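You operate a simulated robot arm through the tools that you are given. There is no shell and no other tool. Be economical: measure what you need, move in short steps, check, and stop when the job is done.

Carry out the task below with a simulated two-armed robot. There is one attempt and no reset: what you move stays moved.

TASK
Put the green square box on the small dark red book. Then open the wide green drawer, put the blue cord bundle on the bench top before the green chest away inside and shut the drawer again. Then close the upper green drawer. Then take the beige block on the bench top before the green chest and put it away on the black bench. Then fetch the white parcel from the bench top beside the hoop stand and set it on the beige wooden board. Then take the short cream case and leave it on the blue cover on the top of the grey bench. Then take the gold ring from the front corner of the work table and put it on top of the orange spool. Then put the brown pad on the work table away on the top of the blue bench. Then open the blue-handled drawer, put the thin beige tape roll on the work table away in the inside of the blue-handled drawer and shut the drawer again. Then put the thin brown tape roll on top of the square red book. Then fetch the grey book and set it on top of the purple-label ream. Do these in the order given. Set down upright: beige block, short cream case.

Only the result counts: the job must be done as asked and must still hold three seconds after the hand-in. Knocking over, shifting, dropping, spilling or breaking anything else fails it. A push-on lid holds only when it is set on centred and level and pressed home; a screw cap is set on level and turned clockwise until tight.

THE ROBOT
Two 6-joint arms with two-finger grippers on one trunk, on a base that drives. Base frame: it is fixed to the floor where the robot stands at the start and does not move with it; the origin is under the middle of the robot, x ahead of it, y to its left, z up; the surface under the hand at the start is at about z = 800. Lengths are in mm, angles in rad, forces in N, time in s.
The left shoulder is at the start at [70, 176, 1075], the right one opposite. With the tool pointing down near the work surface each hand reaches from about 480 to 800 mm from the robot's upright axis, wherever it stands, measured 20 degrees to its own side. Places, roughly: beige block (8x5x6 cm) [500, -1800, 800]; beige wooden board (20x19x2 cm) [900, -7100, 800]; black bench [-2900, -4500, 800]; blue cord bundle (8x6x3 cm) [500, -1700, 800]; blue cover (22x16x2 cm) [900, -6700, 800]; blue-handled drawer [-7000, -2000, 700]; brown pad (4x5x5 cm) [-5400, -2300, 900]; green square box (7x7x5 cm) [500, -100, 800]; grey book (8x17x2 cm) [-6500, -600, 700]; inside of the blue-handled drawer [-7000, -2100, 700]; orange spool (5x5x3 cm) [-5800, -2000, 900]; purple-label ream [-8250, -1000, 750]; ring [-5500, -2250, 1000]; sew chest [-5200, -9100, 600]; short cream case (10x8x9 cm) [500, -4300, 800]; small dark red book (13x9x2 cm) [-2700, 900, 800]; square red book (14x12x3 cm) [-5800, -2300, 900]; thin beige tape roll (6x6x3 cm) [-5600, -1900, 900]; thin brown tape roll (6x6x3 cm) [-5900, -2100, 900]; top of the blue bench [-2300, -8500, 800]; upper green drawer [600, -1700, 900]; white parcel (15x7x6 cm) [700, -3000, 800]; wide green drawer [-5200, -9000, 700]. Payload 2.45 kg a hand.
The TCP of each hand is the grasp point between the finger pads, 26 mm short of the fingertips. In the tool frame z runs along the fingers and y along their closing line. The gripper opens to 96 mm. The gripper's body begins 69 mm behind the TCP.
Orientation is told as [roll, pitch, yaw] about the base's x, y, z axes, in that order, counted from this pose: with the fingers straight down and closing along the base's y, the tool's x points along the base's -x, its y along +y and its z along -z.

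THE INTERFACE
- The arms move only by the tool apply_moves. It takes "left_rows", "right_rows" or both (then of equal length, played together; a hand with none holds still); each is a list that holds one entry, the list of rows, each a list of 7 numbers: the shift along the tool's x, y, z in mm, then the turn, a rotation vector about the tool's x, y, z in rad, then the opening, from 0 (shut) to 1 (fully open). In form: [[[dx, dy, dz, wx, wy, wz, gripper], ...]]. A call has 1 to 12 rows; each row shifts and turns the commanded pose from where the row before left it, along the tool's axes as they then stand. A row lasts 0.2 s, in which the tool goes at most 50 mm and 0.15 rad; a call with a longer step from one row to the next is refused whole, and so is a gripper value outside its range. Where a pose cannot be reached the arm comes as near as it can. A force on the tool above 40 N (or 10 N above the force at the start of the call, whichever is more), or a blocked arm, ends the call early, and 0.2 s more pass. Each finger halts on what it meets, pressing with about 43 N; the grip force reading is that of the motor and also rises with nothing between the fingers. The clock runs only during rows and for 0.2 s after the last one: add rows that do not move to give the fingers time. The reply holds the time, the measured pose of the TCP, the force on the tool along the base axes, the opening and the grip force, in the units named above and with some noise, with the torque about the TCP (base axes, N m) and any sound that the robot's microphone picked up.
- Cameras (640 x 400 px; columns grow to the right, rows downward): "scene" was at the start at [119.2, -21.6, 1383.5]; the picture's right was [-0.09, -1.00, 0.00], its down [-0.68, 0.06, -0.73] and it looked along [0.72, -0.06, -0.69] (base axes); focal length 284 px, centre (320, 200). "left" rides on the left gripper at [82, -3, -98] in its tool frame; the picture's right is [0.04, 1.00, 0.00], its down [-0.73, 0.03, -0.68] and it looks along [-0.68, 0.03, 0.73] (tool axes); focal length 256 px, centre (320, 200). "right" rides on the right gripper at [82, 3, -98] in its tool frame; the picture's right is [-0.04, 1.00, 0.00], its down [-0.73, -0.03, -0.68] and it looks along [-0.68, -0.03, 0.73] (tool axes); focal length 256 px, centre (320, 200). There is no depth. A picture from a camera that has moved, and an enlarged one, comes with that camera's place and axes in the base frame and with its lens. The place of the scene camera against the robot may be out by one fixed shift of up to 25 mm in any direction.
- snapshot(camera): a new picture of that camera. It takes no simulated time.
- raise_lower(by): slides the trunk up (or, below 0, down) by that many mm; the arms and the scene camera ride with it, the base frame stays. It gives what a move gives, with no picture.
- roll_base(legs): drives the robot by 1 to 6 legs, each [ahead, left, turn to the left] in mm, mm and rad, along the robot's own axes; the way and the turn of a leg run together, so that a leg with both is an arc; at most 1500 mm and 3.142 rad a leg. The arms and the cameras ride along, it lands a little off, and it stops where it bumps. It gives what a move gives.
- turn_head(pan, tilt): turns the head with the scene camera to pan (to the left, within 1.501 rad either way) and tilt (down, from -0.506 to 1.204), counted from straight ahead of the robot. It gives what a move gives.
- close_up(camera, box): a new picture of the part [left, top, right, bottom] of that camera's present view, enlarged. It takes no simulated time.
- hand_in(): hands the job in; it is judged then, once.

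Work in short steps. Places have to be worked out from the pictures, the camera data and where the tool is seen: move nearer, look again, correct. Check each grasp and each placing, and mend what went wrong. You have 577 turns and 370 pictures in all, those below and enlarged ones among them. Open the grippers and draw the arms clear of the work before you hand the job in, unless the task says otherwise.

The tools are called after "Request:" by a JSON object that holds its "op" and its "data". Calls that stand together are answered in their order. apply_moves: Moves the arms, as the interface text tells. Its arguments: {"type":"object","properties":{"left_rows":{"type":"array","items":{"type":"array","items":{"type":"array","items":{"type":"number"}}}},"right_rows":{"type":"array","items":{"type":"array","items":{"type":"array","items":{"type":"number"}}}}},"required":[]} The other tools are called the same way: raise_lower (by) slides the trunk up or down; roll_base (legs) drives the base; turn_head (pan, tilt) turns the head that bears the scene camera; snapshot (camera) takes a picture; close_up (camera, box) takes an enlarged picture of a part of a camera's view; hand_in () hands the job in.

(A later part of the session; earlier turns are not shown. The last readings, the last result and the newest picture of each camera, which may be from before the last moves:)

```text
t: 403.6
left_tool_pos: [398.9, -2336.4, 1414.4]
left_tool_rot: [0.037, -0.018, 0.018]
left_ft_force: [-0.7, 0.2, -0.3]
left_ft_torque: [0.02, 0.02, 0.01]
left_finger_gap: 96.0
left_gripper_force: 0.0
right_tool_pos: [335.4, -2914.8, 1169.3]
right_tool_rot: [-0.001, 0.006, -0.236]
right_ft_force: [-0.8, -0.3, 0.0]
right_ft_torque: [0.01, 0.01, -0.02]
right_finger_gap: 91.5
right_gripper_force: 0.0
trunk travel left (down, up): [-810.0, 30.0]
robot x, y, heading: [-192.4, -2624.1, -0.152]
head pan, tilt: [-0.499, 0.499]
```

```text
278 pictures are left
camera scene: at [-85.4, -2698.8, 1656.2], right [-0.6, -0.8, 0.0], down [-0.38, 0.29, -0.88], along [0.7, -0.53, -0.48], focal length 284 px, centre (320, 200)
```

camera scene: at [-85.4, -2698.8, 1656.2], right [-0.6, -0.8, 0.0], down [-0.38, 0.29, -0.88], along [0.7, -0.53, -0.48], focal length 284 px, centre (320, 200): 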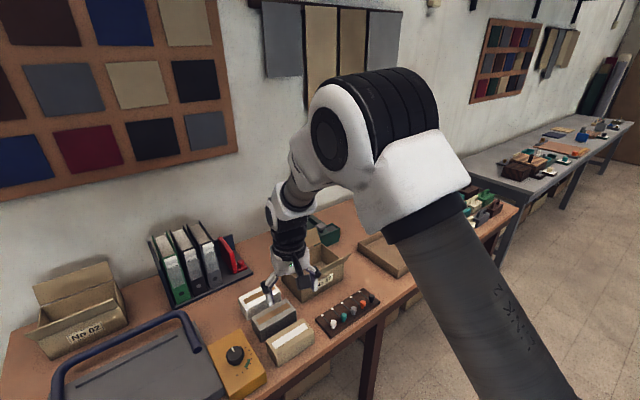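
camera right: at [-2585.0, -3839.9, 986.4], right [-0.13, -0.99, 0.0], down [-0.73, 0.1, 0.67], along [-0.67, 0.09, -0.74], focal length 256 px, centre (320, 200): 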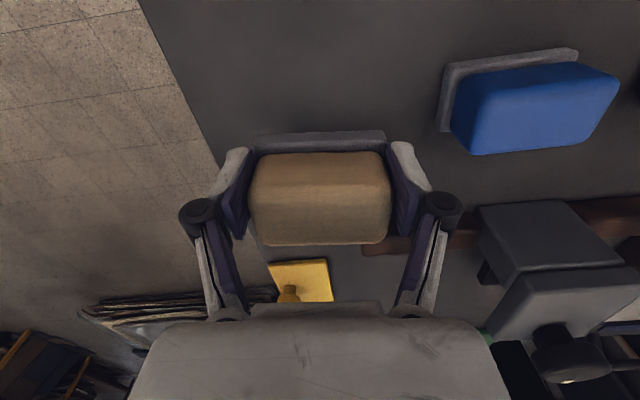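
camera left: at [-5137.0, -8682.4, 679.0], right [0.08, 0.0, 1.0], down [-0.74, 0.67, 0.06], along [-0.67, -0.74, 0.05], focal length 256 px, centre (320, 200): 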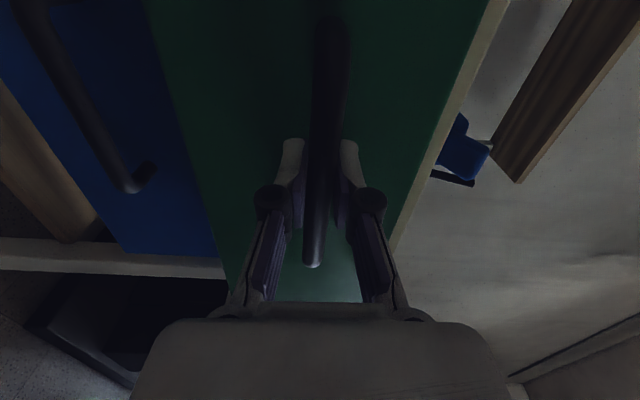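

Heading drifted; I correct it and look at the bench ahead.

Request:
{"op": "roll_base", "data": {"legs": [[0, 0, 0.15], [0, -170, 0]]}}

Request:
{"op": "turn_head", "data": {"pan": -0.2, "tilt": 0.75}}

Request:
{"op": "snapshot", "data": {"camera": "scene"}}

```text
t: 405.7
left_tool_pos: [349.7, -2415.3, 1412.0]
left_tool_rot: [0.035, -0.018, 0.173]
left_ft_force: [-0.7, 0.6, -0.8]
left_ft_torque: [-0.02, 0.02, -0.04]
left_finger_gap: 96.2
left_gripper_force: 0.0
right_tool_pos: [377.8, -2997.9, 1167.9]
right_tool_rot: [-0.002, 0.009, -0.079]
right_ft_force: [-0.1, 0.0, -0.4]
right_ft_torque: [-0.01, 0.0, 0.0]
right_finger_gap: 91.2
right_gripper_force: 0.2
trunk travel left (down, up): [-810.0, 30.0]
robot x, y, heading: [-190.2, -2792.0, 0.007]
head pan, tilt: [-0.499, 0.499]
```

```text
t: 406.5
left_tool_pos: [348.3, -2418.9, 1414.4]
left_tool_rot: [0.039, -0.018, 0.174]
left_ft_force: [-0.3, -0.2, -0.1]
left_ft_torque: [0.01, -0.01, 0.01]
left_finger_gap: 95.9
left_gripper_force: 0.1
right_tool_pos: [377.0, -3000.9, 1168.7]
right_tool_rot: [0.0, 0.009, -0.081]
right_ft_force: [-0.4, -0.3, 0.0]
right_ft_torque: [0.02, -0.03, 0.04]
right_finger_gap: 91.4
right_gripper_force: 0.0
trunk travel left (down, up): [-810.0, 30.0]
robot x, y, heading: [-188.5, -2796.1, 0.004]
head pan, tilt: [-0.201, 0.75]
```

```text
277 pictures are left
camera scene: at [-73.5, -2825.0, 1634.1], right [-0.19, -0.98, 0.0], down [-0.67, 0.13, -0.73], along [0.72, -0.14, -0.68], focal length 284 px, centre (320, 200)
```

scene: 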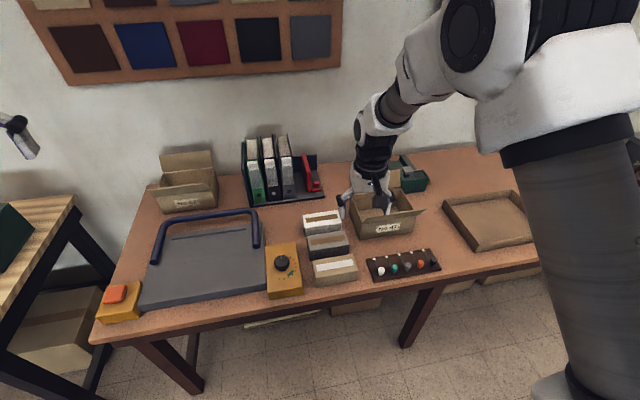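

Three boxes lie near [640, -2970]: white, grey, cream. I zoom to identify the white parcel and the hoop stand.

Request:
{"op": "close_up", "data": {"camera": "scene", "box": [220, 120, 460, 300]}}

Request:
{"op": "turn_head", "data": {"pan": -0.7, "tilt": 0.75}}

Request:
{"op": "snapshot", "data": {"camera": "scene"}}

```text
2.22 times, centred on (340, 210) of scene
camera zoom: at [-73.5, -2825.0, 1634.1], right [-0.19, -0.98, 0.0], down [-0.67, 0.13, -0.73], along [0.72, -0.14, -0.68], focal length 630 px, centre (276, 178)
```

zoom: 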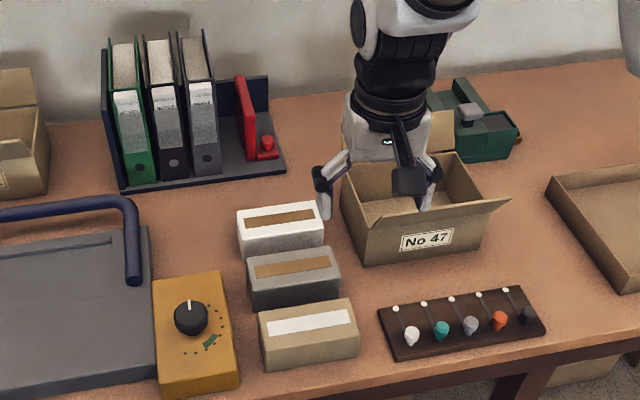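

```text
t: 407.4
left_tool_pos: [348.6, -2418.0, 1413.7]
left_tool_rot: [0.038, -0.016, 0.174]
left_ft_force: [0.2, 0.8, 0.2]
left_ft_torque: [0.02, -0.01, -0.01]
left_finger_gap: 95.9
left_gripper_force: 0.0
right_tool_pos: [377.3, -3000.4, 1168.3]
right_tool_rot: [0.001, 0.007, -0.079]
right_ft_force: [1.1, -0.2, 0.2]
right_ft_torque: [-0.02, -0.03, -0.01]
right_finger_gap: 91.2
right_gripper_force: 0.0
trunk travel left (down, up): [-810.0, 30.0]
robot x, y, heading: [-189.3, -2793.2, 0.002]
head pan, tilt: [-0.7, 0.75]
```

```text
275 pictures are left
camera scene: at [-91.1, -2860.2, 1634.0], right [-0.64, -0.77, 0.0], down [-0.52, 0.44, -0.73], along [0.56, -0.47, -0.68], focal length 284 px, centre (320, 200)
```

scene: 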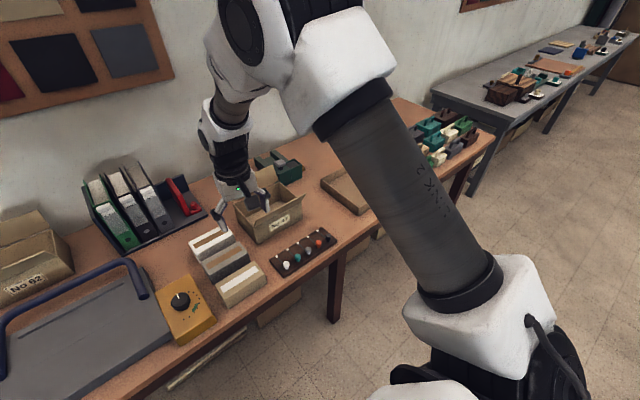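

The white parcel (brown tape) is the back one of the three boxes. I move closer and look straight down with the right hand.

Request:
{"op": "roll_base", "data": {"legs": [[150, 25, 0]]}}

Request:
{"op": "raise_lower", "data": {"by": -100}}

Request:
{"op": "snapshot", "data": {"camera": "right"}}

```text
t: 408.8
left_tool_pos: [494.2, -2393.4, 1416.2]
left_tool_rot: [0.039, -0.018, 0.171]
left_ft_force: [-0.8, -0.2, 0.6]
left_ft_torque: [-0.01, -0.04, -0.03]
left_finger_gap: 96.0
left_gripper_force: 0.0
right_tool_pos: [525.9, -2975.5, 1170.9]
right_tool_rot: [0.001, 0.007, -0.08]
right_ft_force: [-0.2, -0.5, 0.0]
right_ft_torque: [0.0, -0.01, 0.0]
right_finger_gap: 91.2
right_gripper_force: 0.0
trunk travel left (down, up): [-810.0, 30.0]
robot x, y, heading: [-41.2, -2767.3, 0.009]
head pan, tilt: [-0.7, 0.75]
```

```text
t: 410.1
left_tool_pos: [498.6, -2394.3, 1314.4]
left_tool_rot: [0.037, -0.017, 0.173]
left_ft_force: [0.5, 0.1, 0.9]
left_ft_torque: [0.0, 0.0, -0.02]
left_finger_gap: 96.1
left_gripper_force: 0.0
right_tool_pos: [526.4, -2976.1, 1068.4]
right_tool_rot: [0.0, 0.009, -0.079]
right_ft_force: [0.0, -0.6, -0.6]
right_ft_torque: [0.01, -0.02, -0.01]
right_finger_gap: 91.1
right_gripper_force: 0.1
trunk travel left (down, up): [-710.0, 130.0]
robot x, y, heading: [-40.8, -2771.3, 0.004]
head pan, tilt: [-0.7, 0.75]
```

```text
274 pictures are left
camera right: at [447.0, -2966.1, 1167.7], right [0.12, 0.99, 0.0], down [0.73, -0.09, 0.67], along [0.67, -0.08, -0.74], focal length 256 px, centre (320, 200)
```

right: 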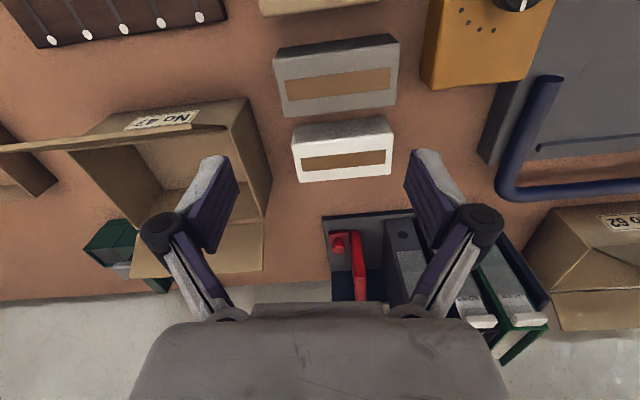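

White parcel centre ≈[655, -2956], 140×68, nearly axis-aligned, with a ~40 mm gap to the grey box. I move over it and yaw the hand 90°.

Request:
{"op": "apply_moves", "data": {"right_rows": [[[-42, 10, 10, 0, 0, 0, 0.95], [-42, 10, 10, 0, 0, 0, 0.95], [-42, 10, 10, 0, 0, 0, 1], [0, 0, 0, 0, 0, 0, 1]]]}}

Request:
{"op": "apply_moves", "data": {"right_rows": [[[0, 0, 0, 0, 0, 0.15, 1], [0, 0, 0, 0, 0, 0.15, 1], [0, 0, 0, 0, 0, 0.15, 1], [0, 0, 0, 0, 0, 0.15, 1], [0, 0, 0, 0, 0, 0.15, 1], [0, 0, 0, 0, 0, 0.15, 1], [0, 0, 0, 0, 0, 0.15, 1], [0, 0, 0, 0, 0, 0.15, 1], [0, 0, 0, 0, 0, 0.15, 1], [0, 0, 0, 0, 0, 0.15, 1], [0, 0, 0, 0, 0, 0, 1]]]}}

Request:
{"op": "snapshot", "data": {"camera": "right"}}

```text
t: 411.1
left_tool_pos: [497.3, -2393.9, 1314.7]
left_tool_rot: [0.04, -0.017, 0.173]
left_ft_force: [-0.3, 0.1, 0.7]
left_ft_torque: [0.02, 0.01, -0.01]
left_finger_gap: 96.1
left_gripper_force: 0.1
right_tool_pos: [654.7, -2959.8, 1039.1]
right_tool_rot: [-0.001, 0.008, -0.079]
right_ft_force: [0.5, 0.1, -0.4]
right_ft_torque: [0.05, -0.04, -0.02]
right_finger_gap: 96.1
right_gripper_force: 0.0
trunk travel left (down, up): [-710.0, 130.0]
robot x, y, heading: [-41.2, -2770.9, 0.012]
head pan, tilt: [-0.7, 0.75]
```

```text
t: 413.5
left_tool_pos: [498.6, -2394.0, 1312.1]
left_tool_rot: [0.037, -0.018, 0.172]
left_ft_force: [0.2, 0.0, 0.0]
left_ft_torque: [-0.01, 0.0, -0.05]
left_finger_gap: 95.9
left_gripper_force: 0.0
right_tool_pos: [653.6, -2956.4, 1037.5]
right_tool_rot: [-0.009, 0.0, -1.581]
right_ft_force: [-0.3, 0.4, 0.2]
right_ft_torque: [0.02, 0.0, 0.0]
right_finger_gap: 95.9
right_gripper_force: 0.1
trunk travel left (down, up): [-710.0, 130.0]
robot x, y, heading: [-42.2, -2767.2, 0.012]
head pan, tilt: [-0.7, 0.75]
```

```text
273 pictures are left
camera right: at [660.0, -2874.8, 1136.5], right [1.0, -0.05, -0.01], down [-0.03, -0.73, 0.68], along [-0.04, -0.68, -0.73], focal length 256 px, centre (320, 200)
```

right: 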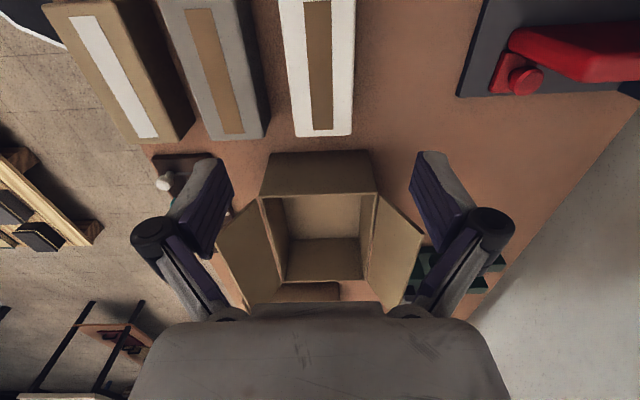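

Well centred. I narrow the opening to ~85 mm and descend to z≈905 to check.

Request:
{"op": "apply_moves", "data": {"right_rows": [[[0, 0, 40, 0, 0, 0, 0.88], [0, 0, 40, 0, 0, 0, 0.88], [0, 0, 40, 0, 0, 0, 0.88], [0, 0, 10, 0, 0, 0, 0.88], [0, 0, 0, 0, 0, 0, 0.88]]]}}

Request:
{"op": "snapshot", "data": {"camera": "right"}}

```text
t: 414.7
left_tool_pos: [498.2, -2393.1, 1314.0]
left_tool_rot: [0.037, -0.017, 0.172]
left_ft_force: [-0.2, -0.8, 0.1]
left_ft_torque: [0.0, -0.01, -0.02]
left_finger_gap: 96.2
left_gripper_force: 0.2
right_tool_pos: [651.5, -2957.1, 907.7]
right_tool_rot: [-0.008, -0.001, -1.579]
right_ft_force: [-0.3, -0.5, 1.1]
right_ft_torque: [0.0, -0.01, 0.0]
right_finger_gap: 84.5
right_gripper_force: 0.0
trunk travel left (down, up): [-710.0, 130.0]
robot x, y, heading: [-45.9, -2765.4, 0.006]
head pan, tilt: [-0.7, 0.75]
```

```text
272 pictures are left
camera right: at [657.0, -2874.9, 1006.3], right [1.0, -0.05, -0.01], down [-0.03, -0.73, 0.68], along [-0.04, -0.68, -0.73], focal length 256 px, centre (320, 200)
```

right: 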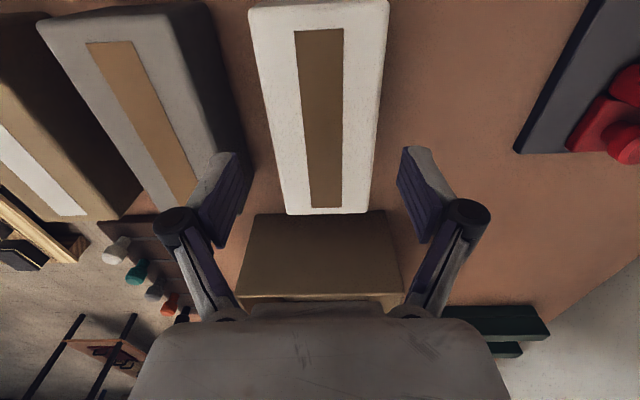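

Centred. I descend to z≈837 and grip.

Request:
{"op": "apply_moves", "data": {"right_rows": [[[0, 0, 35, 0, 0, 0, 0.88], [0, 0, 35, 0, 0, 0, 0.88], [0, 0, 0, 0, 0, 0, 0.88], [0, 0, 0, 0, 0, 0, 0.5], [0, 0, 0, 0, 0, 0, 0], [0, 0, 0, 0, 0, 0, 0], [0, 0, 0, 0, 0, 0, 0]]]}}

Request:
{"op": "snapshot", "data": {"camera": "right"}}

```text
t: 416.3
left_tool_pos: [496.8, -2392.5, 1312.9]
left_tool_rot: [0.035, -0.018, 0.172]
left_ft_force: [0.3, 0.4, 0.2]
left_ft_torque: [-0.01, 0.0, -0.04]
left_finger_gap: 96.4
left_gripper_force: 0.0
right_tool_pos: [649.1, -2957.4, 841.4]
right_tool_rot: [-0.005, 0.0, -1.578]
right_ft_force: [6.1, -0.8, 14.3]
right_ft_torque: [-0.04, -0.11, 0.03]
right_finger_gap: 67.5
right_gripper_force: 43.3
trunk travel left (down, up): [-710.0, 130.0]
robot x, y, heading: [-46.0, -2768.2, 0.007]
head pan, tilt: [-0.7, 0.75]
```

```text
271 pictures are left
camera right: at [654.2, -2875.9, 940.0], right [1.0, -0.05, -0.01], down [-0.03, -0.73, 0.68], along [-0.04, -0.68, -0.73], focal length 256 px, centre (320, 200)
```

right: 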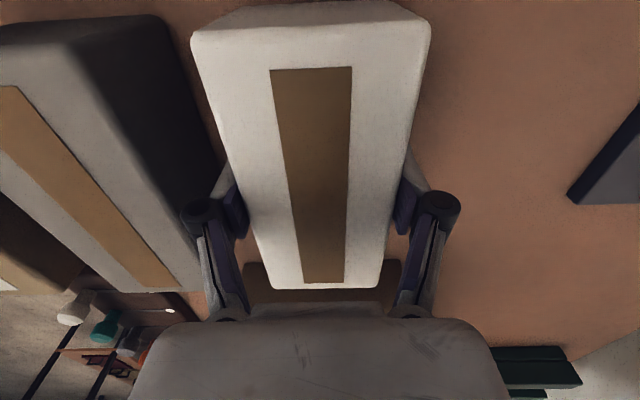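

Gripped at 67.5 mm. Slow lift.

Request:
{"op": "apply_moves", "data": {"right_rows": [[[0, 0, -3, 0, 0, 0, 0], [0, 0, -5, 0, 0, 0, 0], [0, 0, -7, 0, 0, 0, 0], [0, 0, -10, 0, 0, 0, 0], [0, 0, -15, 0, 0, 0, 0], [0, 0, -20, 0, 0, 0, 0], [0, 0, -20, 0, 0, 0, 0], [0, 0, -20, 0, 0, 0, 0], [0, 0, 0, 0, 0, 0, 0]]]}}

Request:
{"op": "snapshot", "data": {"camera": "right"}}

```text
t: 418.3
left_tool_pos: [499.8, -2393.4, 1313.3]
left_tool_rot: [0.039, -0.018, 0.173]
left_ft_force: [0.3, 0.0, -0.1]
left_ft_torque: [-0.01, 0.0, -0.02]
left_finger_gap: 96.0
left_gripper_force: 0.1
right_tool_pos: [654.5, -2955.9, 938.5]
right_tool_rot: [-0.009, 0.001, -1.579]
right_ft_force: [1.0, -0.2, -3.6]
right_ft_torque: [-0.02, -0.01, -0.02]
right_finger_gap: 67.7
right_gripper_force: 42.7
trunk travel left (down, up): [-710.0, 130.0]
robot x, y, heading: [-42.3, -2769.8, 0.007]
head pan, tilt: [-0.7, 0.75]
```

```text
270 pictures are left
camera right: at [659.5, -2874.2, 1036.8], right [1.0, -0.05, -0.01], down [-0.03, -0.73, 0.68], along [-0.04, -0.68, -0.73], focal length 256 px, centre (320, 200)
```

right: 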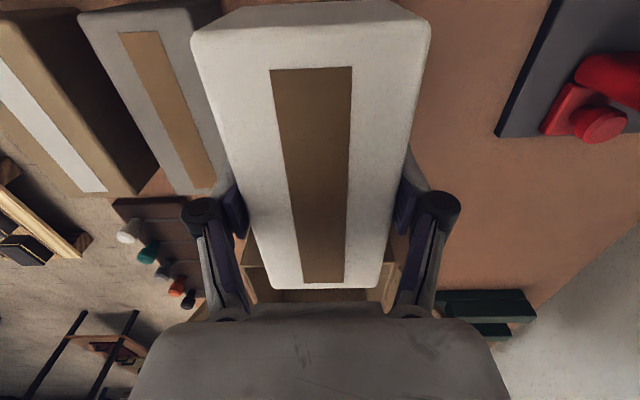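

Held (3.6 N). I raise and retract it, back off, and drive along the wall to the far grey bench.

Request:
{"op": "apply_moves", "data": {"right_rows": [[[0, -20, -30, 0, 0, 0, 0], [0, -25, -30, 0, 0, 0, 0], [0, -25, -30, 0, 0, 0, 0], [0, -25, -30, 0, 0, 0, 0], [0, 0, 0, 0, 0, 0, 0]]]}}

Request:
{"op": "raise_lower", "data": {"by": 100}}

Request:
{"op": "roll_base", "data": {"legs": [[-420, 0, 0], [0, -1400, 0], [0, -1350, 0]]}}

Request:
{"op": "turn_head", "data": {"pan": -0.9, "tilt": 0.4}}

Request:
{"op": "snapshot", "data": {"camera": "scene"}}

```text
t: 419.5
left_tool_pos: [500.0, -2393.5, 1313.0]
left_tool_rot: [0.039, -0.015, 0.173]
left_ft_force: [1.3, 0.0, -0.6]
left_ft_torque: [0.01, 0.02, 0.02]
left_finger_gap: 95.9
left_gripper_force: 0.1
right_tool_pos: [557.9, -2954.0, 1059.0]
right_tool_rot: [-0.01, 0.0, -1.578]
right_ft_force: [-0.7, 0.3, -3.2]
right_ft_torque: [0.04, 0.02, 0.01]
right_finger_gap: 67.5
right_gripper_force: 43.1
trunk travel left (down, up): [-710.0, 130.0]
robot x, y, heading: [-41.2, -2767.7, 0.009]
head pan, tilt: [-0.7, 0.75]
```

```text
t: 420.8
left_tool_pos: [499.2, -2393.9, 1413.7]
left_tool_rot: [0.038, -0.017, 0.172]
left_ft_force: [-0.2, -0.1, -0.6]
left_ft_torque: [-0.01, -0.01, 0.01]
left_finger_gap: 95.9
left_gripper_force: 0.0
right_tool_pos: [558.7, -2953.6, 1159.0]
right_tool_rot: [-0.009, -0.001, -1.579]
right_ft_force: [0.9, 0.2, -4.2]
right_ft_torque: [-0.02, -0.01, -0.01]
right_finger_gap: 67.5
right_gripper_force: 43.0
trunk travel left (down, up): [-810.0, 30.0]
robot x, y, heading: [-41.2, -2766.6, 0.009]
head pan, tilt: [-0.7, 0.75]
```

```text
t: 436.3
left_tool_pos: [142.6, -5135.2, 1413.3]
left_tool_rot: [0.035, -0.017, 0.183]
left_ft_force: [-0.7, -0.3, 0.8]
left_ft_torque: [0.0, 0.0, 0.0]
left_finger_gap: 96.0
left_gripper_force: 0.0
right_tool_pos: [208.0, -5696.3, 1160.4]
right_tool_rot: [-0.008, -0.001, -1.57]
right_ft_force: [-0.7, -0.1, -3.9]
right_ft_torque: [0.03, -0.02, 0.0]
right_finger_gap: 67.5
right_gripper_force: 43.5
trunk travel left (down, up): [-810.0, 30.0]
robot x, y, heading: [-399.7, -5519.5, 0.013]
head pan, tilt: [-0.7, 0.75]
```

```text
t: 437.2
left_tool_pos: [142.1, -5137.0, 1414.0]
left_tool_rot: [0.038, -0.018, 0.183]
left_ft_force: [-0.1, 0.1, 0.0]
left_ft_torque: [-0.03, 0.01, -0.03]
left_finger_gap: 96.0
left_gripper_force: 0.1
right_tool_pos: [206.7, -5696.1, 1160.2]
right_tool_rot: [-0.008, 0.0, -1.568]
right_ft_force: [-0.8, -0.4, -4.6]
right_ft_torque: [0.0, 0.0, -0.01]
right_finger_gap: 67.7
right_gripper_force: 43.1
trunk travel left (down, up): [-810.0, 30.0]
robot x, y, heading: [-395.7, -5514.1, 0.017]
head pan, tilt: [-0.901, 0.4]
```

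```text
269 pictures are left
camera scene: at [-298.2, -5602.0, 1665.0], right [-0.77, -0.63, 0.0], down [-0.25, 0.3, -0.92], along [0.58, -0.71, -0.39], focal length 284 px, centre (320, 200)
```

scene: 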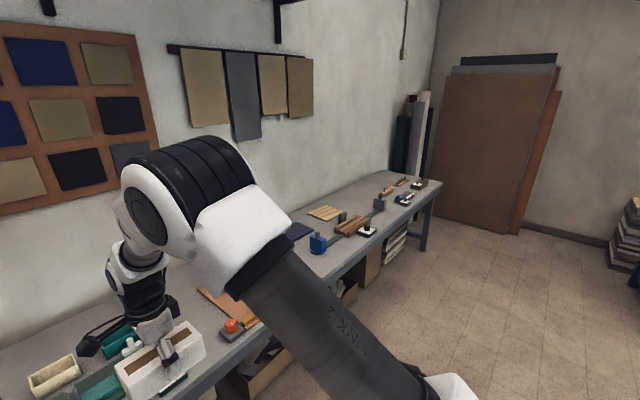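

The beige board is near [800, -7000] and the blue cover near [780, -6700] on the grey bench. I drive on.

Request:
{"op": "roll_base", "data": {"legs": [[0, -1270, -0.015], [330, 0, 0]]}}

Request:
{"op": "turn_head", "data": {"pan": -0.2, "tilt": 0.75}}

Request:
{"op": "snapshot", "data": {"camera": "scene"}}

Request:
{"op": "snapshot", "data": {"camera": "right"}}

```text
t: 445.4
left_tool_pos: [489.9, -6402.6, 1415.4]
left_tool_rot: [0.039, -0.02, 0.195]
left_ft_force: [-0.2, 0.2, -0.1]
left_ft_torque: [0.04, -0.03, 0.0]
left_finger_gap: 95.9
left_gripper_force: 0.1
right_tool_pos: [561.8, -6963.2, 1162.5]
right_tool_rot: [-0.007, 0.0, -1.559]
right_ft_force: [-0.8, -0.2, -4.3]
right_ft_torque: [0.0, 0.0, 0.02]
right_finger_gap: 67.4
right_gripper_force: 43.0
trunk travel left (down, up): [-810.0, 30.0]
robot x, y, heading: [-43.0, -6789.7, 0.027]
head pan, tilt: [-0.901, 0.4]
```

```text
t: 446.5
left_tool_pos: [492.0, -6403.1, 1415.1]
left_tool_rot: [0.039, -0.017, 0.193]
left_ft_force: [0.3, -0.5, 0.6]
left_ft_torque: [0.0, 0.01, -0.02]
left_finger_gap: 95.8
left_gripper_force: 0.0
right_tool_pos: [563.4, -6963.4, 1160.2]
right_tool_rot: [-0.007, -0.001, -1.56]
right_ft_force: [0.2, -0.1, -4.2]
right_ft_torque: [0.01, -0.01, -0.01]
right_finger_gap: 67.6
right_gripper_force: 43.0
trunk travel left (down, up): [-810.0, 30.0]
robot x, y, heading: [-37.6, -6790.9, 0.026]
head pan, tilt: [-0.201, 0.75]
```

```text
268 pictures are left
camera scene: at [78.4, -6817.8, 1634.0], right [-0.17, -0.98, 0.0], down [-0.67, 0.12, -0.73], along [0.72, -0.13, -0.68], focal length 284 px, centre (320, 200)
```

scene: 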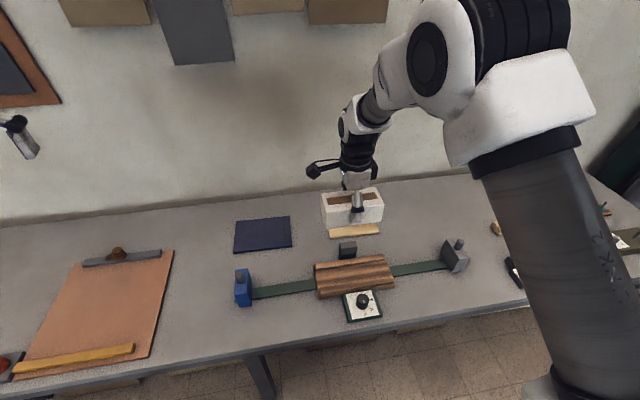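

```text
267 pictures are left
camera right: at [567.3, -6881.7, 1258.6], right [1.0, -0.03, -0.01], down [-0.01, -0.73, 0.68], along [-0.03, -0.68, -0.73], focal length 256 px, centre (320, 200)
```

right: 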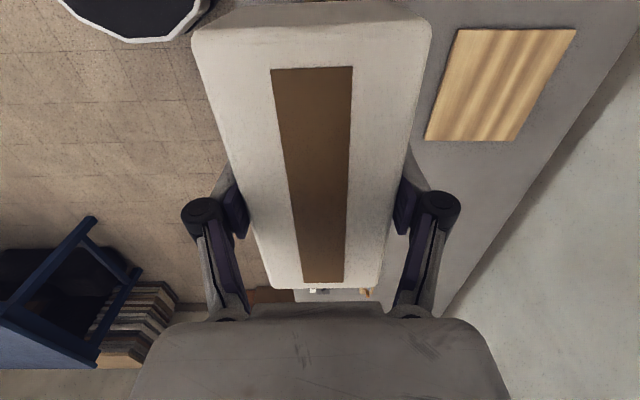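

The board centre is at about [848, -7039] by the hand camera — far in. I look down to see how near the base can get.

Request:
{"op": "turn_head", "data": {"pan": -0.1, "tilt": 1.2}}

Request:
{"op": "snapshot", "data": {"camera": "scene"}}

```text
t: 447.4
left_tool_pos: [492.3, -6404.2, 1413.8]
left_tool_rot: [0.037, -0.017, 0.194]
left_ft_force: [0.7, 0.2, -0.3]
left_ft_torque: [0.06, 0.0, 0.02]
left_finger_gap: 96.0
left_gripper_force: 0.1
right_tool_pos: [563.6, -6963.5, 1159.3]
right_tool_rot: [-0.01, 0.0, -1.559]
right_ft_force: [0.1, 0.7, -3.6]
right_ft_torque: [0.01, -0.03, 0.01]
right_finger_gap: 67.3
right_gripper_force: 43.6
trunk travel left (down, up): [-810.0, 30.0]
robot x, y, heading: [-40.4, -6789.3, 0.023]
head pan, tilt: [-0.099, 1.201]
```

```text
266 pictures are left
camera scene: at [53.0, -6807.3, 1602.3], right [-0.07, -1.0, 0.0], down [-0.93, 0.07, -0.36], along [0.36, -0.03, -0.93], focal length 284 px, centre (320, 200)
```

scene: 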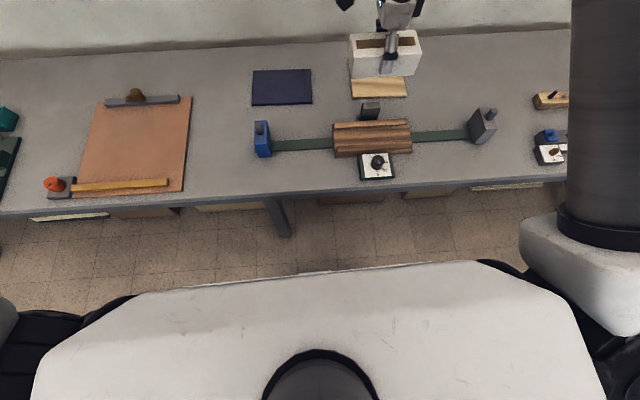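

The base front clears; I can go ~105 mm closer. I do so and trim heading.

Request:
{"op": "roll_base", "data": {"legs": [[105, -30, -0.023]]}}

Request:
{"op": "turn_head", "data": {"pan": -0.2, "tilt": 0.75}}

Request:
{"op": "raise_lower", "data": {"by": -120}}

Request:
{"op": "apply_moves", "data": {"right_rows": [[[0, 40, 0, 0, 0, 0, 0], [0, 40, 0, 0, 0, 0, 0], [0, 40, 0, 0, 0, 0, 0], [0, 40, 0, 0, 0, 0, 0], [0, 0, 0, 0, 0, 0, 0]]]}}

Request:
{"op": "snapshot", "data": {"camera": "right"}}

Request:
{"op": "snapshot", "data": {"camera": "scene"}}

```text
t: 448.6
left_tool_pos: [604.5, -6443.3, 1414.4]
left_tool_rot: [0.036, -0.019, 0.172]
left_ft_force: [-1.0, 0.6, 0.0]
left_ft_torque: [0.0, -0.05, -0.02]
left_finger_gap: 96.0
left_gripper_force: 0.0
right_tool_pos: [664.5, -7003.7, 1160.9]
right_tool_rot: [-0.006, 0.0, -1.58]
right_ft_force: [-0.5, 0.4, -3.6]
right_ft_torque: [-0.02, 0.0, -0.02]
right_finger_gap: 67.9
right_gripper_force: 43.0
trunk travel left (down, up): [-810.0, 30.0]
robot x, y, heading: [67.9, -6819.2, 0.006]
head pan, tilt: [-0.099, 1.201]
```

```text
t: 449.5
left_tool_pos: [608.3, -6444.4, 1413.0]
left_tool_rot: [0.037, -0.016, 0.172]
left_ft_force: [0.0, 0.6, 0.0]
left_ft_torque: [0.0, 0.0, 0.0]
left_finger_gap: 96.1
left_gripper_force: 0.1
right_tool_pos: [667.3, -7005.2, 1158.5]
right_tool_rot: [-0.01, 0.0, -1.579]
right_ft_force: [0.2, -1.3, -5.2]
right_ft_torque: [0.02, 0.04, -0.02]
right_finger_gap: 67.5
right_gripper_force: 42.7
trunk travel left (down, up): [-810.0, 30.0]
robot x, y, heading: [65.1, -6818.8, 0.003]
head pan, tilt: [-0.201, 0.75]
```

```text
t: 451.0
left_tool_pos: [606.5, -6443.5, 1293.7]
left_tool_rot: [0.038, -0.018, 0.173]
left_ft_force: [-0.1, -0.1, 0.6]
left_ft_torque: [-0.01, -0.02, 0.04]
left_finger_gap: 95.9
left_gripper_force: 0.0
right_tool_pos: [666.8, -7004.0, 1040.0]
right_tool_rot: [-0.009, 0.0, -1.58]
right_ft_force: [-0.1, 1.4, -3.9]
right_ft_torque: [0.01, -0.01, -0.01]
right_finger_gap: 67.3
right_gripper_force: 43.0
trunk travel left (down, up): [-690.0, 150.0]
robot x, y, heading: [65.9, -6817.6, 0.004]
head pan, tilt: [-0.201, 0.75]
```

```text
t: 452.2
left_tool_pos: [604.9, -6443.9, 1296.4]
left_tool_rot: [0.036, -0.02, 0.173]
left_ft_force: [0.9, 0.1, 0.1]
left_ft_torque: [-0.02, 0.0, 0.01]
left_finger_gap: 96.0
left_gripper_force: 0.0
right_tool_pos: [820.7, -7010.2, 1039.0]
right_tool_rot: [-0.01, -0.001, -1.579]
right_ft_force: [-0.1, -0.2, -3.6]
right_ft_torque: [-0.02, -0.05, 0.02]
right_finger_gap: 67.3
right_gripper_force: 43.2
right hand out of reach, approached as far as the arm can: row 4
trunk travel left (down, up): [-690.0, 150.0]
robot x, y, heading: [62.6, -6819.1, 0.006]
head pan, tilt: [-0.201, 0.75]
```

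```text
265 pictures are left
camera right: at [826.4, -6928.4, 1137.7], right [1.0, -0.05, -0.01], down [-0.03, -0.73, 0.68], along [-0.04, -0.68, -0.73], focal length 256 px, centre (320, 200)
```

right: 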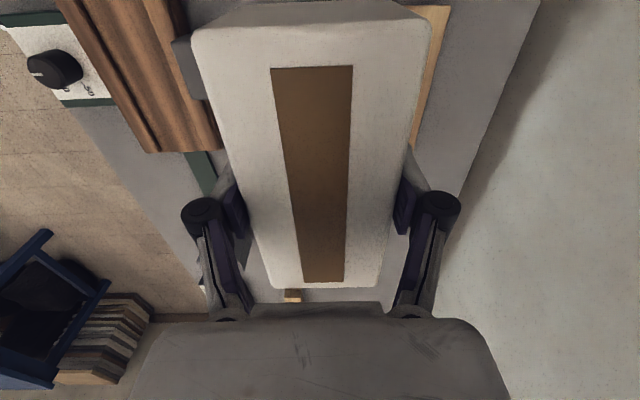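

```text
264 pictures are left
camera scene: at [182.8, -6848.4, 1514.2], right [-0.19, -0.98, 0.0], down [-0.67, 0.13, -0.73], along [0.72, -0.14, -0.68], focal length 284 px, centre (320, 200)
```

scene: 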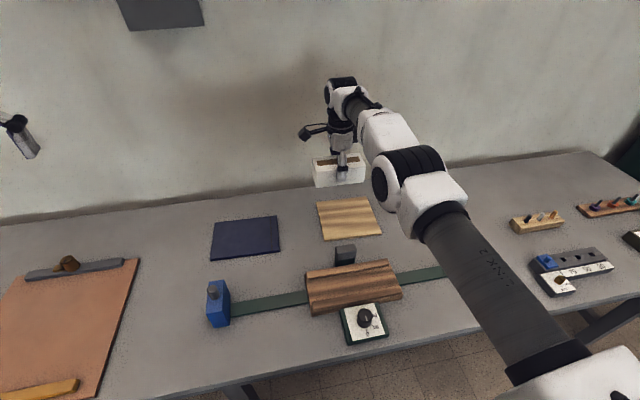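

Board spans about x 757–945, y -6962…-7140. I nudge the base 30 ahead, set the parcel over [828, -7045], and lower partway.

Request:
{"op": "roll_base", "data": {"legs": [[30, 0, 0]]}}

Request:
{"op": "apply_moves", "data": {"right_rows": [[[-17, -10, 0, 0, 0, 0, 0], [-18, -10, 0, 0, 0, 0, 0], [0, 0, 30, 0, 0, 0, 0], [0, 0, 30, 0, 0, 0, 0], [0, 0, 20, 0, 0, 0, 0], [0, 0, 0, 0, 0, 0, 0]]]}}

Request:
{"op": "close_up", "data": {"camera": "scene", "box": [240, 130, 440, 290]}}

Request:
{"op": "snapshot", "data": {"camera": "right"}}

```text
t: 453.0
left_tool_pos: [631.1, -6443.9, 1296.9]
left_tool_rot: [0.037, -0.022, 0.173]
left_ft_force: [-1.3, -0.2, 0.3]
left_ft_torque: [-0.01, -0.04, -0.02]
left_finger_gap: 95.9
left_gripper_force: 0.1
right_tool_pos: [847.7, -7009.3, 1043.0]
right_tool_rot: [-0.002, 0.0, -1.58]
right_ft_force: [-0.9, 0.2, -2.9]
right_ft_torque: [-0.03, -0.06, -0.04]
right_finger_gap: 67.5
right_gripper_force: 42.9
trunk travel left (down, up): [-690.0, 150.0]
robot x, y, heading: [99.9, -6819.0, 0.007]
head pan, tilt: [-0.201, 0.75]
```

```text
t: 454.4
left_tool_pos: [637.0, -6442.9, 1293.6]
left_tool_rot: [0.04, -0.016, 0.173]
left_ft_force: [-0.5, -0.1, 0.8]
left_ft_torque: [0.02, 0.02, 0.01]
left_finger_gap: 95.9
left_gripper_force: 0.1
right_tool_pos: [828.5, -7044.7, 955.8]
right_tool_rot: [-0.011, 0.0, -1.58]
right_ft_force: [0.6, -1.0, -4.5]
right_ft_torque: [-0.02, 0.04, 0.0]
right_finger_gap: 67.6
right_gripper_force: 43.0
trunk travel left (down, up): [-690.0, 150.0]
robot x, y, heading: [96.6, -6815.3, 0.003]
head pan, tilt: [-0.201, 0.75]
```

```text
2.50 times, centred on (340, 210) of scene
camera zoom: at [216.4, -6848.3, 1513.8], right [-0.19, -0.98, 0.0], down [-0.67, 0.13, -0.73], along [0.72, -0.14, -0.68], focal length 709 px, centre (270, 175)
```

zoom: 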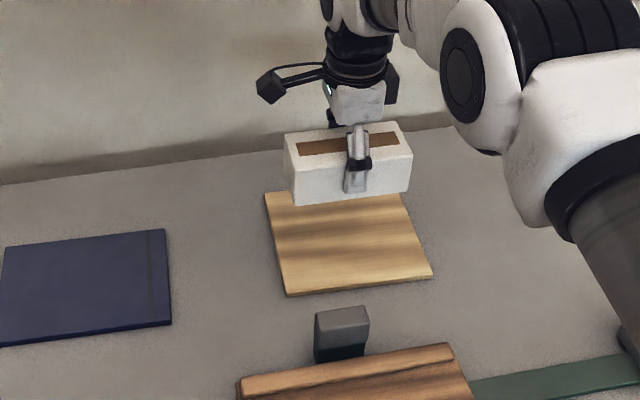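

```text
262 pictures are left
camera right: at [834.3, -6963.6, 1055.1], right [1.0, -0.05, -0.01], down [-0.03, -0.73, 0.68], along [-0.04, -0.68, -0.73], focal length 256 px, centre (320, 200)
```

right: 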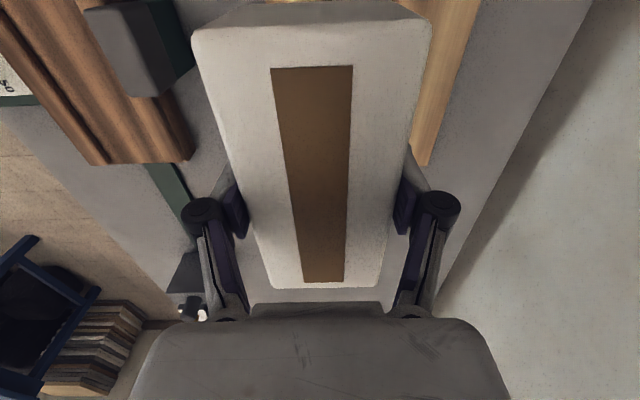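

The parcel will land well on the board. I lower to just above it.

Request:
{"op": "apply_moves", "data": {"right_rows": [[[0, 5, 25, 0, 0, 0, 0], [0, 0, 25, 0, 0, 0, 0], [0, 0, 20, 0, 0, 0, 0], [0, 0, 10, 0, 0, 0, 0], [0, 0, 0, 0, 0, 0, 0]]]}}

Request:
{"op": "close_up", "data": {"camera": "scene", "box": [240, 130, 440, 290]}}

```text
t: 455.6
left_tool_pos: [635.1, -6443.4, 1293.7]
left_tool_rot: [0.035, -0.018, 0.172]
left_ft_force: [0.0, -0.1, 0.2]
left_ft_torque: [-0.03, 0.0, -0.02]
left_finger_gap: 96.1
left_gripper_force: 0.1
right_tool_pos: [835.9, -7044.5, 878.1]
right_tool_rot: [-0.011, -0.001, -1.579]
right_ft_force: [1.0, -0.8, -2.8]
right_ft_torque: [0.0, 0.02, 0.03]
right_finger_gap: 67.5
right_gripper_force: 42.7
trunk travel left (down, up): [-690.0, 150.0]
robot x, y, heading: [93.7, -6819.0, 0.006]
head pan, tilt: [-0.201, 0.75]
```

```text
2.50 times, centred on (340, 210) of scene
camera zoom: at [215.1, -6848.4, 1514.0], right [-0.19, -0.98, 0.0], down [-0.67, 0.13, -0.73], along [0.72, -0.14, -0.68], focal length 709 px, centre (270, 175)
```

zoom: 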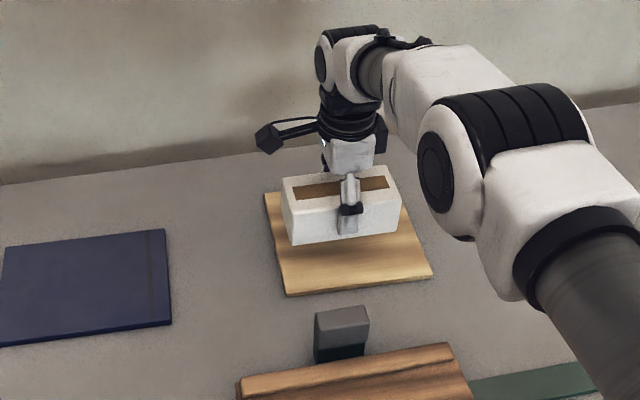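

Request:
{"op": "apply_moves", "data": {"right_rows": [[[0, 0, 8, 0, 0, 0, 0], [0, 0, 4, 0, 0, 0, 0], [0, 0, 2, 0, 0, 0, 0], [0, 0, 0, 0, 0, 0, 0]]]}}

```text
t: 456.6
left_tool_pos: [637.1, -6444.4, 1293.2]
left_tool_rot: [0.038, -0.016, 0.173]
left_ft_force: [0.1, 1.2, 0.6]
left_ft_torque: [0.02, 0.01, 0.02]
left_finger_gap: 95.8
left_gripper_force: 0.0
right_tool_pos: [836.7, -7044.8, 864.4]
right_tool_rot: [-0.009, -0.002, -1.58]
right_ft_force: [-0.1, 0.6, -4.3]
right_ft_torque: [0.02, 0.02, 0.01]
right_finger_gap: 67.7
right_gripper_force: 43.0
trunk travel left (down, up): [-690.0, 150.0]
robot x, y, heading: [96.1, -6818.8, 0.008]
head pan, tilt: [-0.201, 0.75]
```

Request:
{"op": "apply_moves", "data": {"right_rows": [[[0, 0, 3, 0, 0, 0, 0], [0, 0, 2, 0, 0, 0, 0], [0, 0, 0, 0, 0, 0, 0]]]}}

```text
t: 457.4
left_tool_pos: [637.5, -6444.1, 1294.5]
left_tool_rot: [0.04, -0.017, 0.171]
left_ft_force: [0.3, 0.1, 0.6]
left_ft_torque: [0.0, 0.02, -0.01]
left_finger_gap: 96.0
left_gripper_force: 0.1
right_tool_pos: [836.3, -7044.5, 859.7]
right_tool_rot: [-0.007, 0.001, -1.581]
right_ft_force: [-0.3, 0.4, -3.9]
right_ft_torque: [0.0, 0.0, 0.0]
right_finger_gap: 67.3
right_gripper_force: 42.8
trunk travel left (down, up): [-690.0, 150.0]
robot x, y, heading: [98.6, -6821.5, 0.01]
head pan, tilt: [-0.201, 0.75]
```

Request:
{"op": "apply_moves", "data": {"right_rows": [[[0, 0, 2, 0, 0, 0, 0], [0, 0, 2, 0, 0, 0, 0], [0, 0, 0, 0, 0, 0, 0]]]}}

```text
t: 458.2
left_tool_pos: [636.7, -6443.0, 1293.6]
left_tool_rot: [0.038, -0.019, 0.172]
left_ft_force: [-0.6, -0.3, -0.4]
left_ft_torque: [-0.01, 0.02, -0.02]
left_finger_gap: 95.9
left_gripper_force: 0.1
right_tool_pos: [836.2, -7044.4, 855.3]
right_tool_rot: [-0.01, -0.001, -1.58]
right_ft_force: [-0.2, -0.2, -4.3]
right_ft_torque: [0.01, 0.02, 0.02]
right_finger_gap: 67.6
right_gripper_force: 43.2
trunk travel left (down, up): [-690.0, 150.0]
robot x, y, heading: [95.8, -6822.1, 0.007]
head pan, tilt: [-0.201, 0.75]
```

Request:
{"op": "apply_moves", "data": {"right_rows": [[[0, 0, 2, 0, 0, 0, 0], [0, 0, 2, 0, 0, 0, 0], [0, 0, 0, 0, 0, 0, 0]]]}}

Request:
{"op": "close_up", "data": {"camera": "scene", "box": [290, 170, 410, 260]}}

```text
t: 459.0
left_tool_pos: [636.7, -6443.8, 1294.4]
left_tool_rot: [0.037, -0.016, 0.171]
left_ft_force: [0.1, 0.1, 0.2]
left_ft_torque: [-0.01, -0.01, -0.01]
left_finger_gap: 96.0
left_gripper_force: 0.1
right_tool_pos: [835.2, -7044.2, 851.9]
right_tool_rot: [-0.01, 0.001, -1.578]
right_ft_force: [0.1, -0.3, -2.9]
right_ft_torque: [0.02, -0.02, 0.0]
right_finger_gap: 67.4
right_gripper_force: 43.3
trunk travel left (down, up): [-690.0, 150.0]
robot x, y, heading: [94.7, -6818.7, -0.001]
head pan, tilt: [-0.201, 0.75]
```

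```text
4.44 times, centred on (350, 215) of scene
camera zoom: at [215.4, -6848.6, 1513.9], right [-0.19, -0.98, 0.0], down [-0.67, 0.13, -0.73], along [0.72, -0.14, -0.68], focal length 1261 px, centre (187, 133)
```

zoom: 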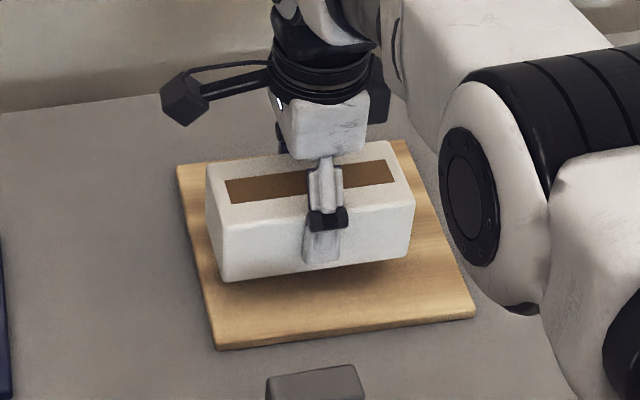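

Still hovering; continuing down.

Request:
{"op": "apply_moves", "data": {"right_rows": [[[0, 0, 3, 0, 0, 0, 0], [0, 0, 3, 0, 0, 0, 0], [0, 0, 0, 0, 0, 0, 0]]]}}

```text
t: 459.8
left_tool_pos: [636.6, -6443.8, 1294.4]
left_tool_rot: [0.038, -0.019, 0.173]
left_ft_force: [0.2, -1.0, 0.8]
left_ft_torque: [-0.01, -0.01, -0.02]
left_finger_gap: 96.2
left_gripper_force: 0.0
right_tool_pos: [835.6, -7045.3, 846.6]
right_tool_rot: [-0.007, -0.001, -1.58]
right_ft_force: [-0.4, -1.2, -3.8]
right_ft_torque: [0.05, -0.01, 0.03]
right_finger_gap: 67.6
right_gripper_force: 42.8
trunk travel left (down, up): [-690.0, 150.0]
robot x, y, heading: [94.6, -6816.0, 0.008]
head pan, tilt: [-0.201, 0.75]
```

Request:
{"op": "apply_moves", "data": {"right_rows": [[[0, 0, 3, 0, 0, 0, 0], [0, 0, 2, 0, 0, 0, 0], [0, 0, 0, 0, 0, 0, 0]]]}}

```text
t: 460.6
left_tool_pos: [635.8, -6442.4, 1294.6]
left_tool_rot: [0.039, -0.017, 0.173]
left_ft_force: [-0.3, -0.2, 0.6]
left_ft_torque: [0.01, 0.0, -0.02]
left_finger_gap: 95.8
left_gripper_force: 0.0
right_tool_pos: [835.2, -7044.4, 841.2]
right_tool_rot: [-0.008, 0.0, -1.58]
right_ft_force: [-0.2, 0.7, -4.0]
right_ft_torque: [0.0, 0.03, 0.0]
right_finger_gap: 67.7
right_gripper_force: 43.4
trunk travel left (down, up): [-690.0, 150.0]
robot x, y, heading: [97.8, -6818.6, 0.005]
head pan, tilt: [-0.201, 0.75]
```

Request:
{"op": "apply_moves", "data": {"right_rows": [[[0, 0, 3, 0, 0, 0, 0], [0, 0, 2, 0, 0, 0, 0], [0, 0, 0, 0, 0, 0, 0]]]}}

Request:
{"op": "close_up", "data": {"camera": "scene", "box": [290, 170, 410, 260]}}

```text
t: 461.4
left_tool_pos: [637.4, -6442.8, 1294.6]
left_tool_rot: [0.037, -0.017, 0.174]
left_ft_force: [-0.4, 0.0, -0.3]
left_ft_torque: [-0.04, -0.01, 0.03]
left_finger_gap: 96.2
left_gripper_force: 0.0
right_tool_pos: [837.1, -7043.4, 836.2]
right_tool_rot: [-0.008, 0.0, -1.58]
right_ft_force: [0.1, -0.3, -3.5]
right_ft_torque: [-0.02, 0.03, 0.0]
right_finger_gap: 67.7
right_gripper_force: 42.9
trunk travel left (down, up): [-690.0, 150.0]
robot x, y, heading: [98.0, -6815.9, 0.004]
head pan, tilt: [-0.201, 0.75]
```

```text
4.44 times, centred on (350, 215) of scene
camera zoom: at [215.3, -6848.6, 1513.9], right [-0.19, -0.98, 0.0], down [-0.67, 0.13, -0.73], along [0.72, -0.14, -0.68], focal length 1261 px, centre (187, 133)
```

zoom: 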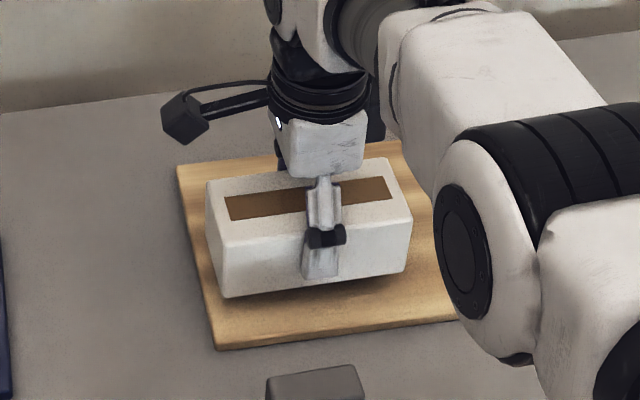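

Request:
{"op": "apply_moves", "data": {"right_rows": [[[0, 0, 3, 0, 0, 0, 0], [0, 0, 2, 0, 0, 0, 0], [0, 0, 0, 0, 0, 0, 0]]]}}

```text
t: 462.2
left_tool_pos: [637.4, -6444.0, 1294.1]
left_tool_rot: [0.039, -0.018, 0.175]
left_ft_force: [-0.4, -0.2, 0.7]
left_ft_torque: [0.0, 0.01, 0.0]
left_finger_gap: 96.2
left_gripper_force: 0.0
right_tool_pos: [834.5, -7043.2, 830.6]
right_tool_rot: [-0.009, -0.001, -1.579]
right_ft_force: [0.5, 0.1, -2.4]
right_ft_torque: [-0.02, 0.02, -0.01]
right_finger_gap: 67.3
right_gripper_force: 43.1
trunk travel left (down, up): [-690.0, 150.0]
robot x, y, heading: [97.4, -6817.6, 0.005]
head pan, tilt: [-0.201, 0.75]
```

Request:
{"op": "apply_moves", "data": {"right_rows": [[[0, 0, 3, 0, 0, 0, 0], [0, 0, 2, 0, 0, 0, 0], [0, 0, 0, 0, 0, 0, 0]]]}}

```text
t: 463.0
left_tool_pos: [637.3, -6444.6, 1294.3]
left_tool_rot: [0.038, -0.018, 0.173]
left_ft_force: [0.0, 0.2, 0.0]
left_ft_torque: [-0.02, 0.01, 0.0]
left_finger_gap: 96.2
left_gripper_force: 0.1
right_tool_pos: [834.8, -7044.3, 825.9]
right_tool_rot: [-0.005, 0.0, -1.58]
right_ft_force: [-0.9, -0.7, -3.9]
right_ft_torque: [0.04, 0.01, 0.04]
right_finger_gap: 67.8
right_gripper_force: 42.9
trunk travel left (down, up): [-690.0, 150.0]
robot x, y, heading: [94.7, -6817.8, 0.005]
head pan, tilt: [-0.201, 0.75]
```

Request:
{"op": "apply_moves", "data": {"right_rows": [[[0, 0, 3, 0, 0, 0, 0], [0, 0, 2, 0, 0, 0, 0], [0, 0, 0, 0, 0, 0, 0]]]}}

Request:
{"op": "close_up", "data": {"camera": "scene", "box": [290, 170, 410, 260]}}

```text
t: 463.8
left_tool_pos: [637.3, -6443.7, 1293.3]
left_tool_rot: [0.039, -0.018, 0.173]
left_ft_force: [0.4, -0.8, 0.1]
left_ft_torque: [0.0, -0.01, 0.0]
left_finger_gap: 96.1
left_gripper_force: 0.0
right_tool_pos: [834.1, -7045.2, 820.4]
right_tool_rot: [-0.009, 0.0, -1.58]
right_ft_force: [0.5, -0.9, -3.1]
right_ft_torque: [0.0, 0.02, -0.01]
right_finger_gap: 67.7
right_gripper_force: 43.3
trunk travel left (down, up): [-690.0, 150.0]
robot x, y, heading: [97.0, -6815.4, 0.005]
head pan, tilt: [-0.201, 0.75]
```

```text
4.44 times, centred on (350, 215) of scene
camera zoom: at [215.4, -6848.6, 1513.9], right [-0.19, -0.98, 0.0], down [-0.67, 0.13, -0.73], along [0.72, -0.14, -0.68], focal length 1261 px, centre (187, 133)
```

zoom: 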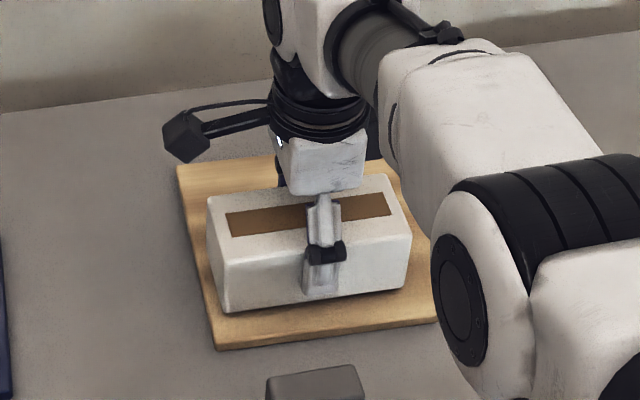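

Nearly down; I shift 10 mm inward for centring and continue.

Request:
{"op": "apply_moves", "data": {"right_rows": [[[0, 10, 0, 0, 0, 0, 0], [0, 0, 3, 0, 0, 0, 0], [0, 0, 2, 0, 0, 0, 0], [0, 0, 0, 0, 0, 0, 0]]]}}

```text
t: 464.8
left_tool_pos: [637.1, -6443.5, 1293.2]
left_tool_rot: [0.038, -0.017, 0.173]
left_ft_force: [-0.2, -0.4, -0.4]
left_ft_torque: [0.01, -0.03, -0.01]
left_finger_gap: 96.4
left_gripper_force: 0.1
right_tool_pos: [832.0, -7045.4, 819.9]
right_tool_rot: [-0.01, 0.0, -1.58]
right_ft_force: [-0.5, -0.3, -3.5]
right_ft_torque: [-0.01, 0.03, -0.02]
right_finger_gap: 67.8
right_gripper_force: 43.1
right hand out of reach, approached as far as the arm can: row 1
trunk travel left (down, up): [-690.0, 150.0]
robot x, y, heading: [95.7, -6819.6, 0.007]
head pan, tilt: [-0.201, 0.75]
```

At reach limit; I use the trunk to lower instead.

Request:
{"op": "raise_lower", "data": {"by": -5}}

```text
t: 465.3
left_tool_pos: [637.2, -6442.5, 1289.5]
left_tool_rot: [0.037, -0.017, 0.173]
left_ft_force: [0.4, 1.0, 0.0]
left_ft_torque: [0.04, 0.01, 0.0]
left_finger_gap: 96.0
left_gripper_force: 0.0
right_tool_pos: [831.2, -7044.4, 814.8]
right_tool_rot: [-0.007, -0.001, -1.578]
right_ft_force: [0.5, -0.7, -3.5]
right_ft_torque: [-0.01, -0.01, 0.0]
right_finger_gap: 67.6
right_gripper_force: 43.0
trunk travel left (down, up): [-685.0, 155.0]
robot x, y, heading: [93.9, -6816.5, 0.007]
head pan, tilt: [-0.201, 0.75]
```

Request:
{"op": "raise_lower", "data": {"by": -4}}

```text
t: 465.9
left_tool_pos: [635.3, -6442.9, 1286.1]
left_tool_rot: [0.036, -0.019, 0.172]
left_ft_force: [0.2, -1.0, 0.4]
left_ft_torque: [0.0, 0.03, 0.0]
left_finger_gap: 95.7
left_gripper_force: 0.1
right_tool_pos: [831.5, -7045.8, 813.1]
right_tool_rot: [-0.001, 0.0, -1.579]
right_ft_force: [1.9, -1.8, 12.4]
right_ft_torque: [-0.02, -0.04, 0.01]
right_finger_gap: 67.7
right_gripper_force: 42.9
trunk travel left (down, up): [-681.0, 159.0]
robot x, y, heading: [94.6, -6817.6, 0.005]
head pan, tilt: [-0.201, 0.75]
```

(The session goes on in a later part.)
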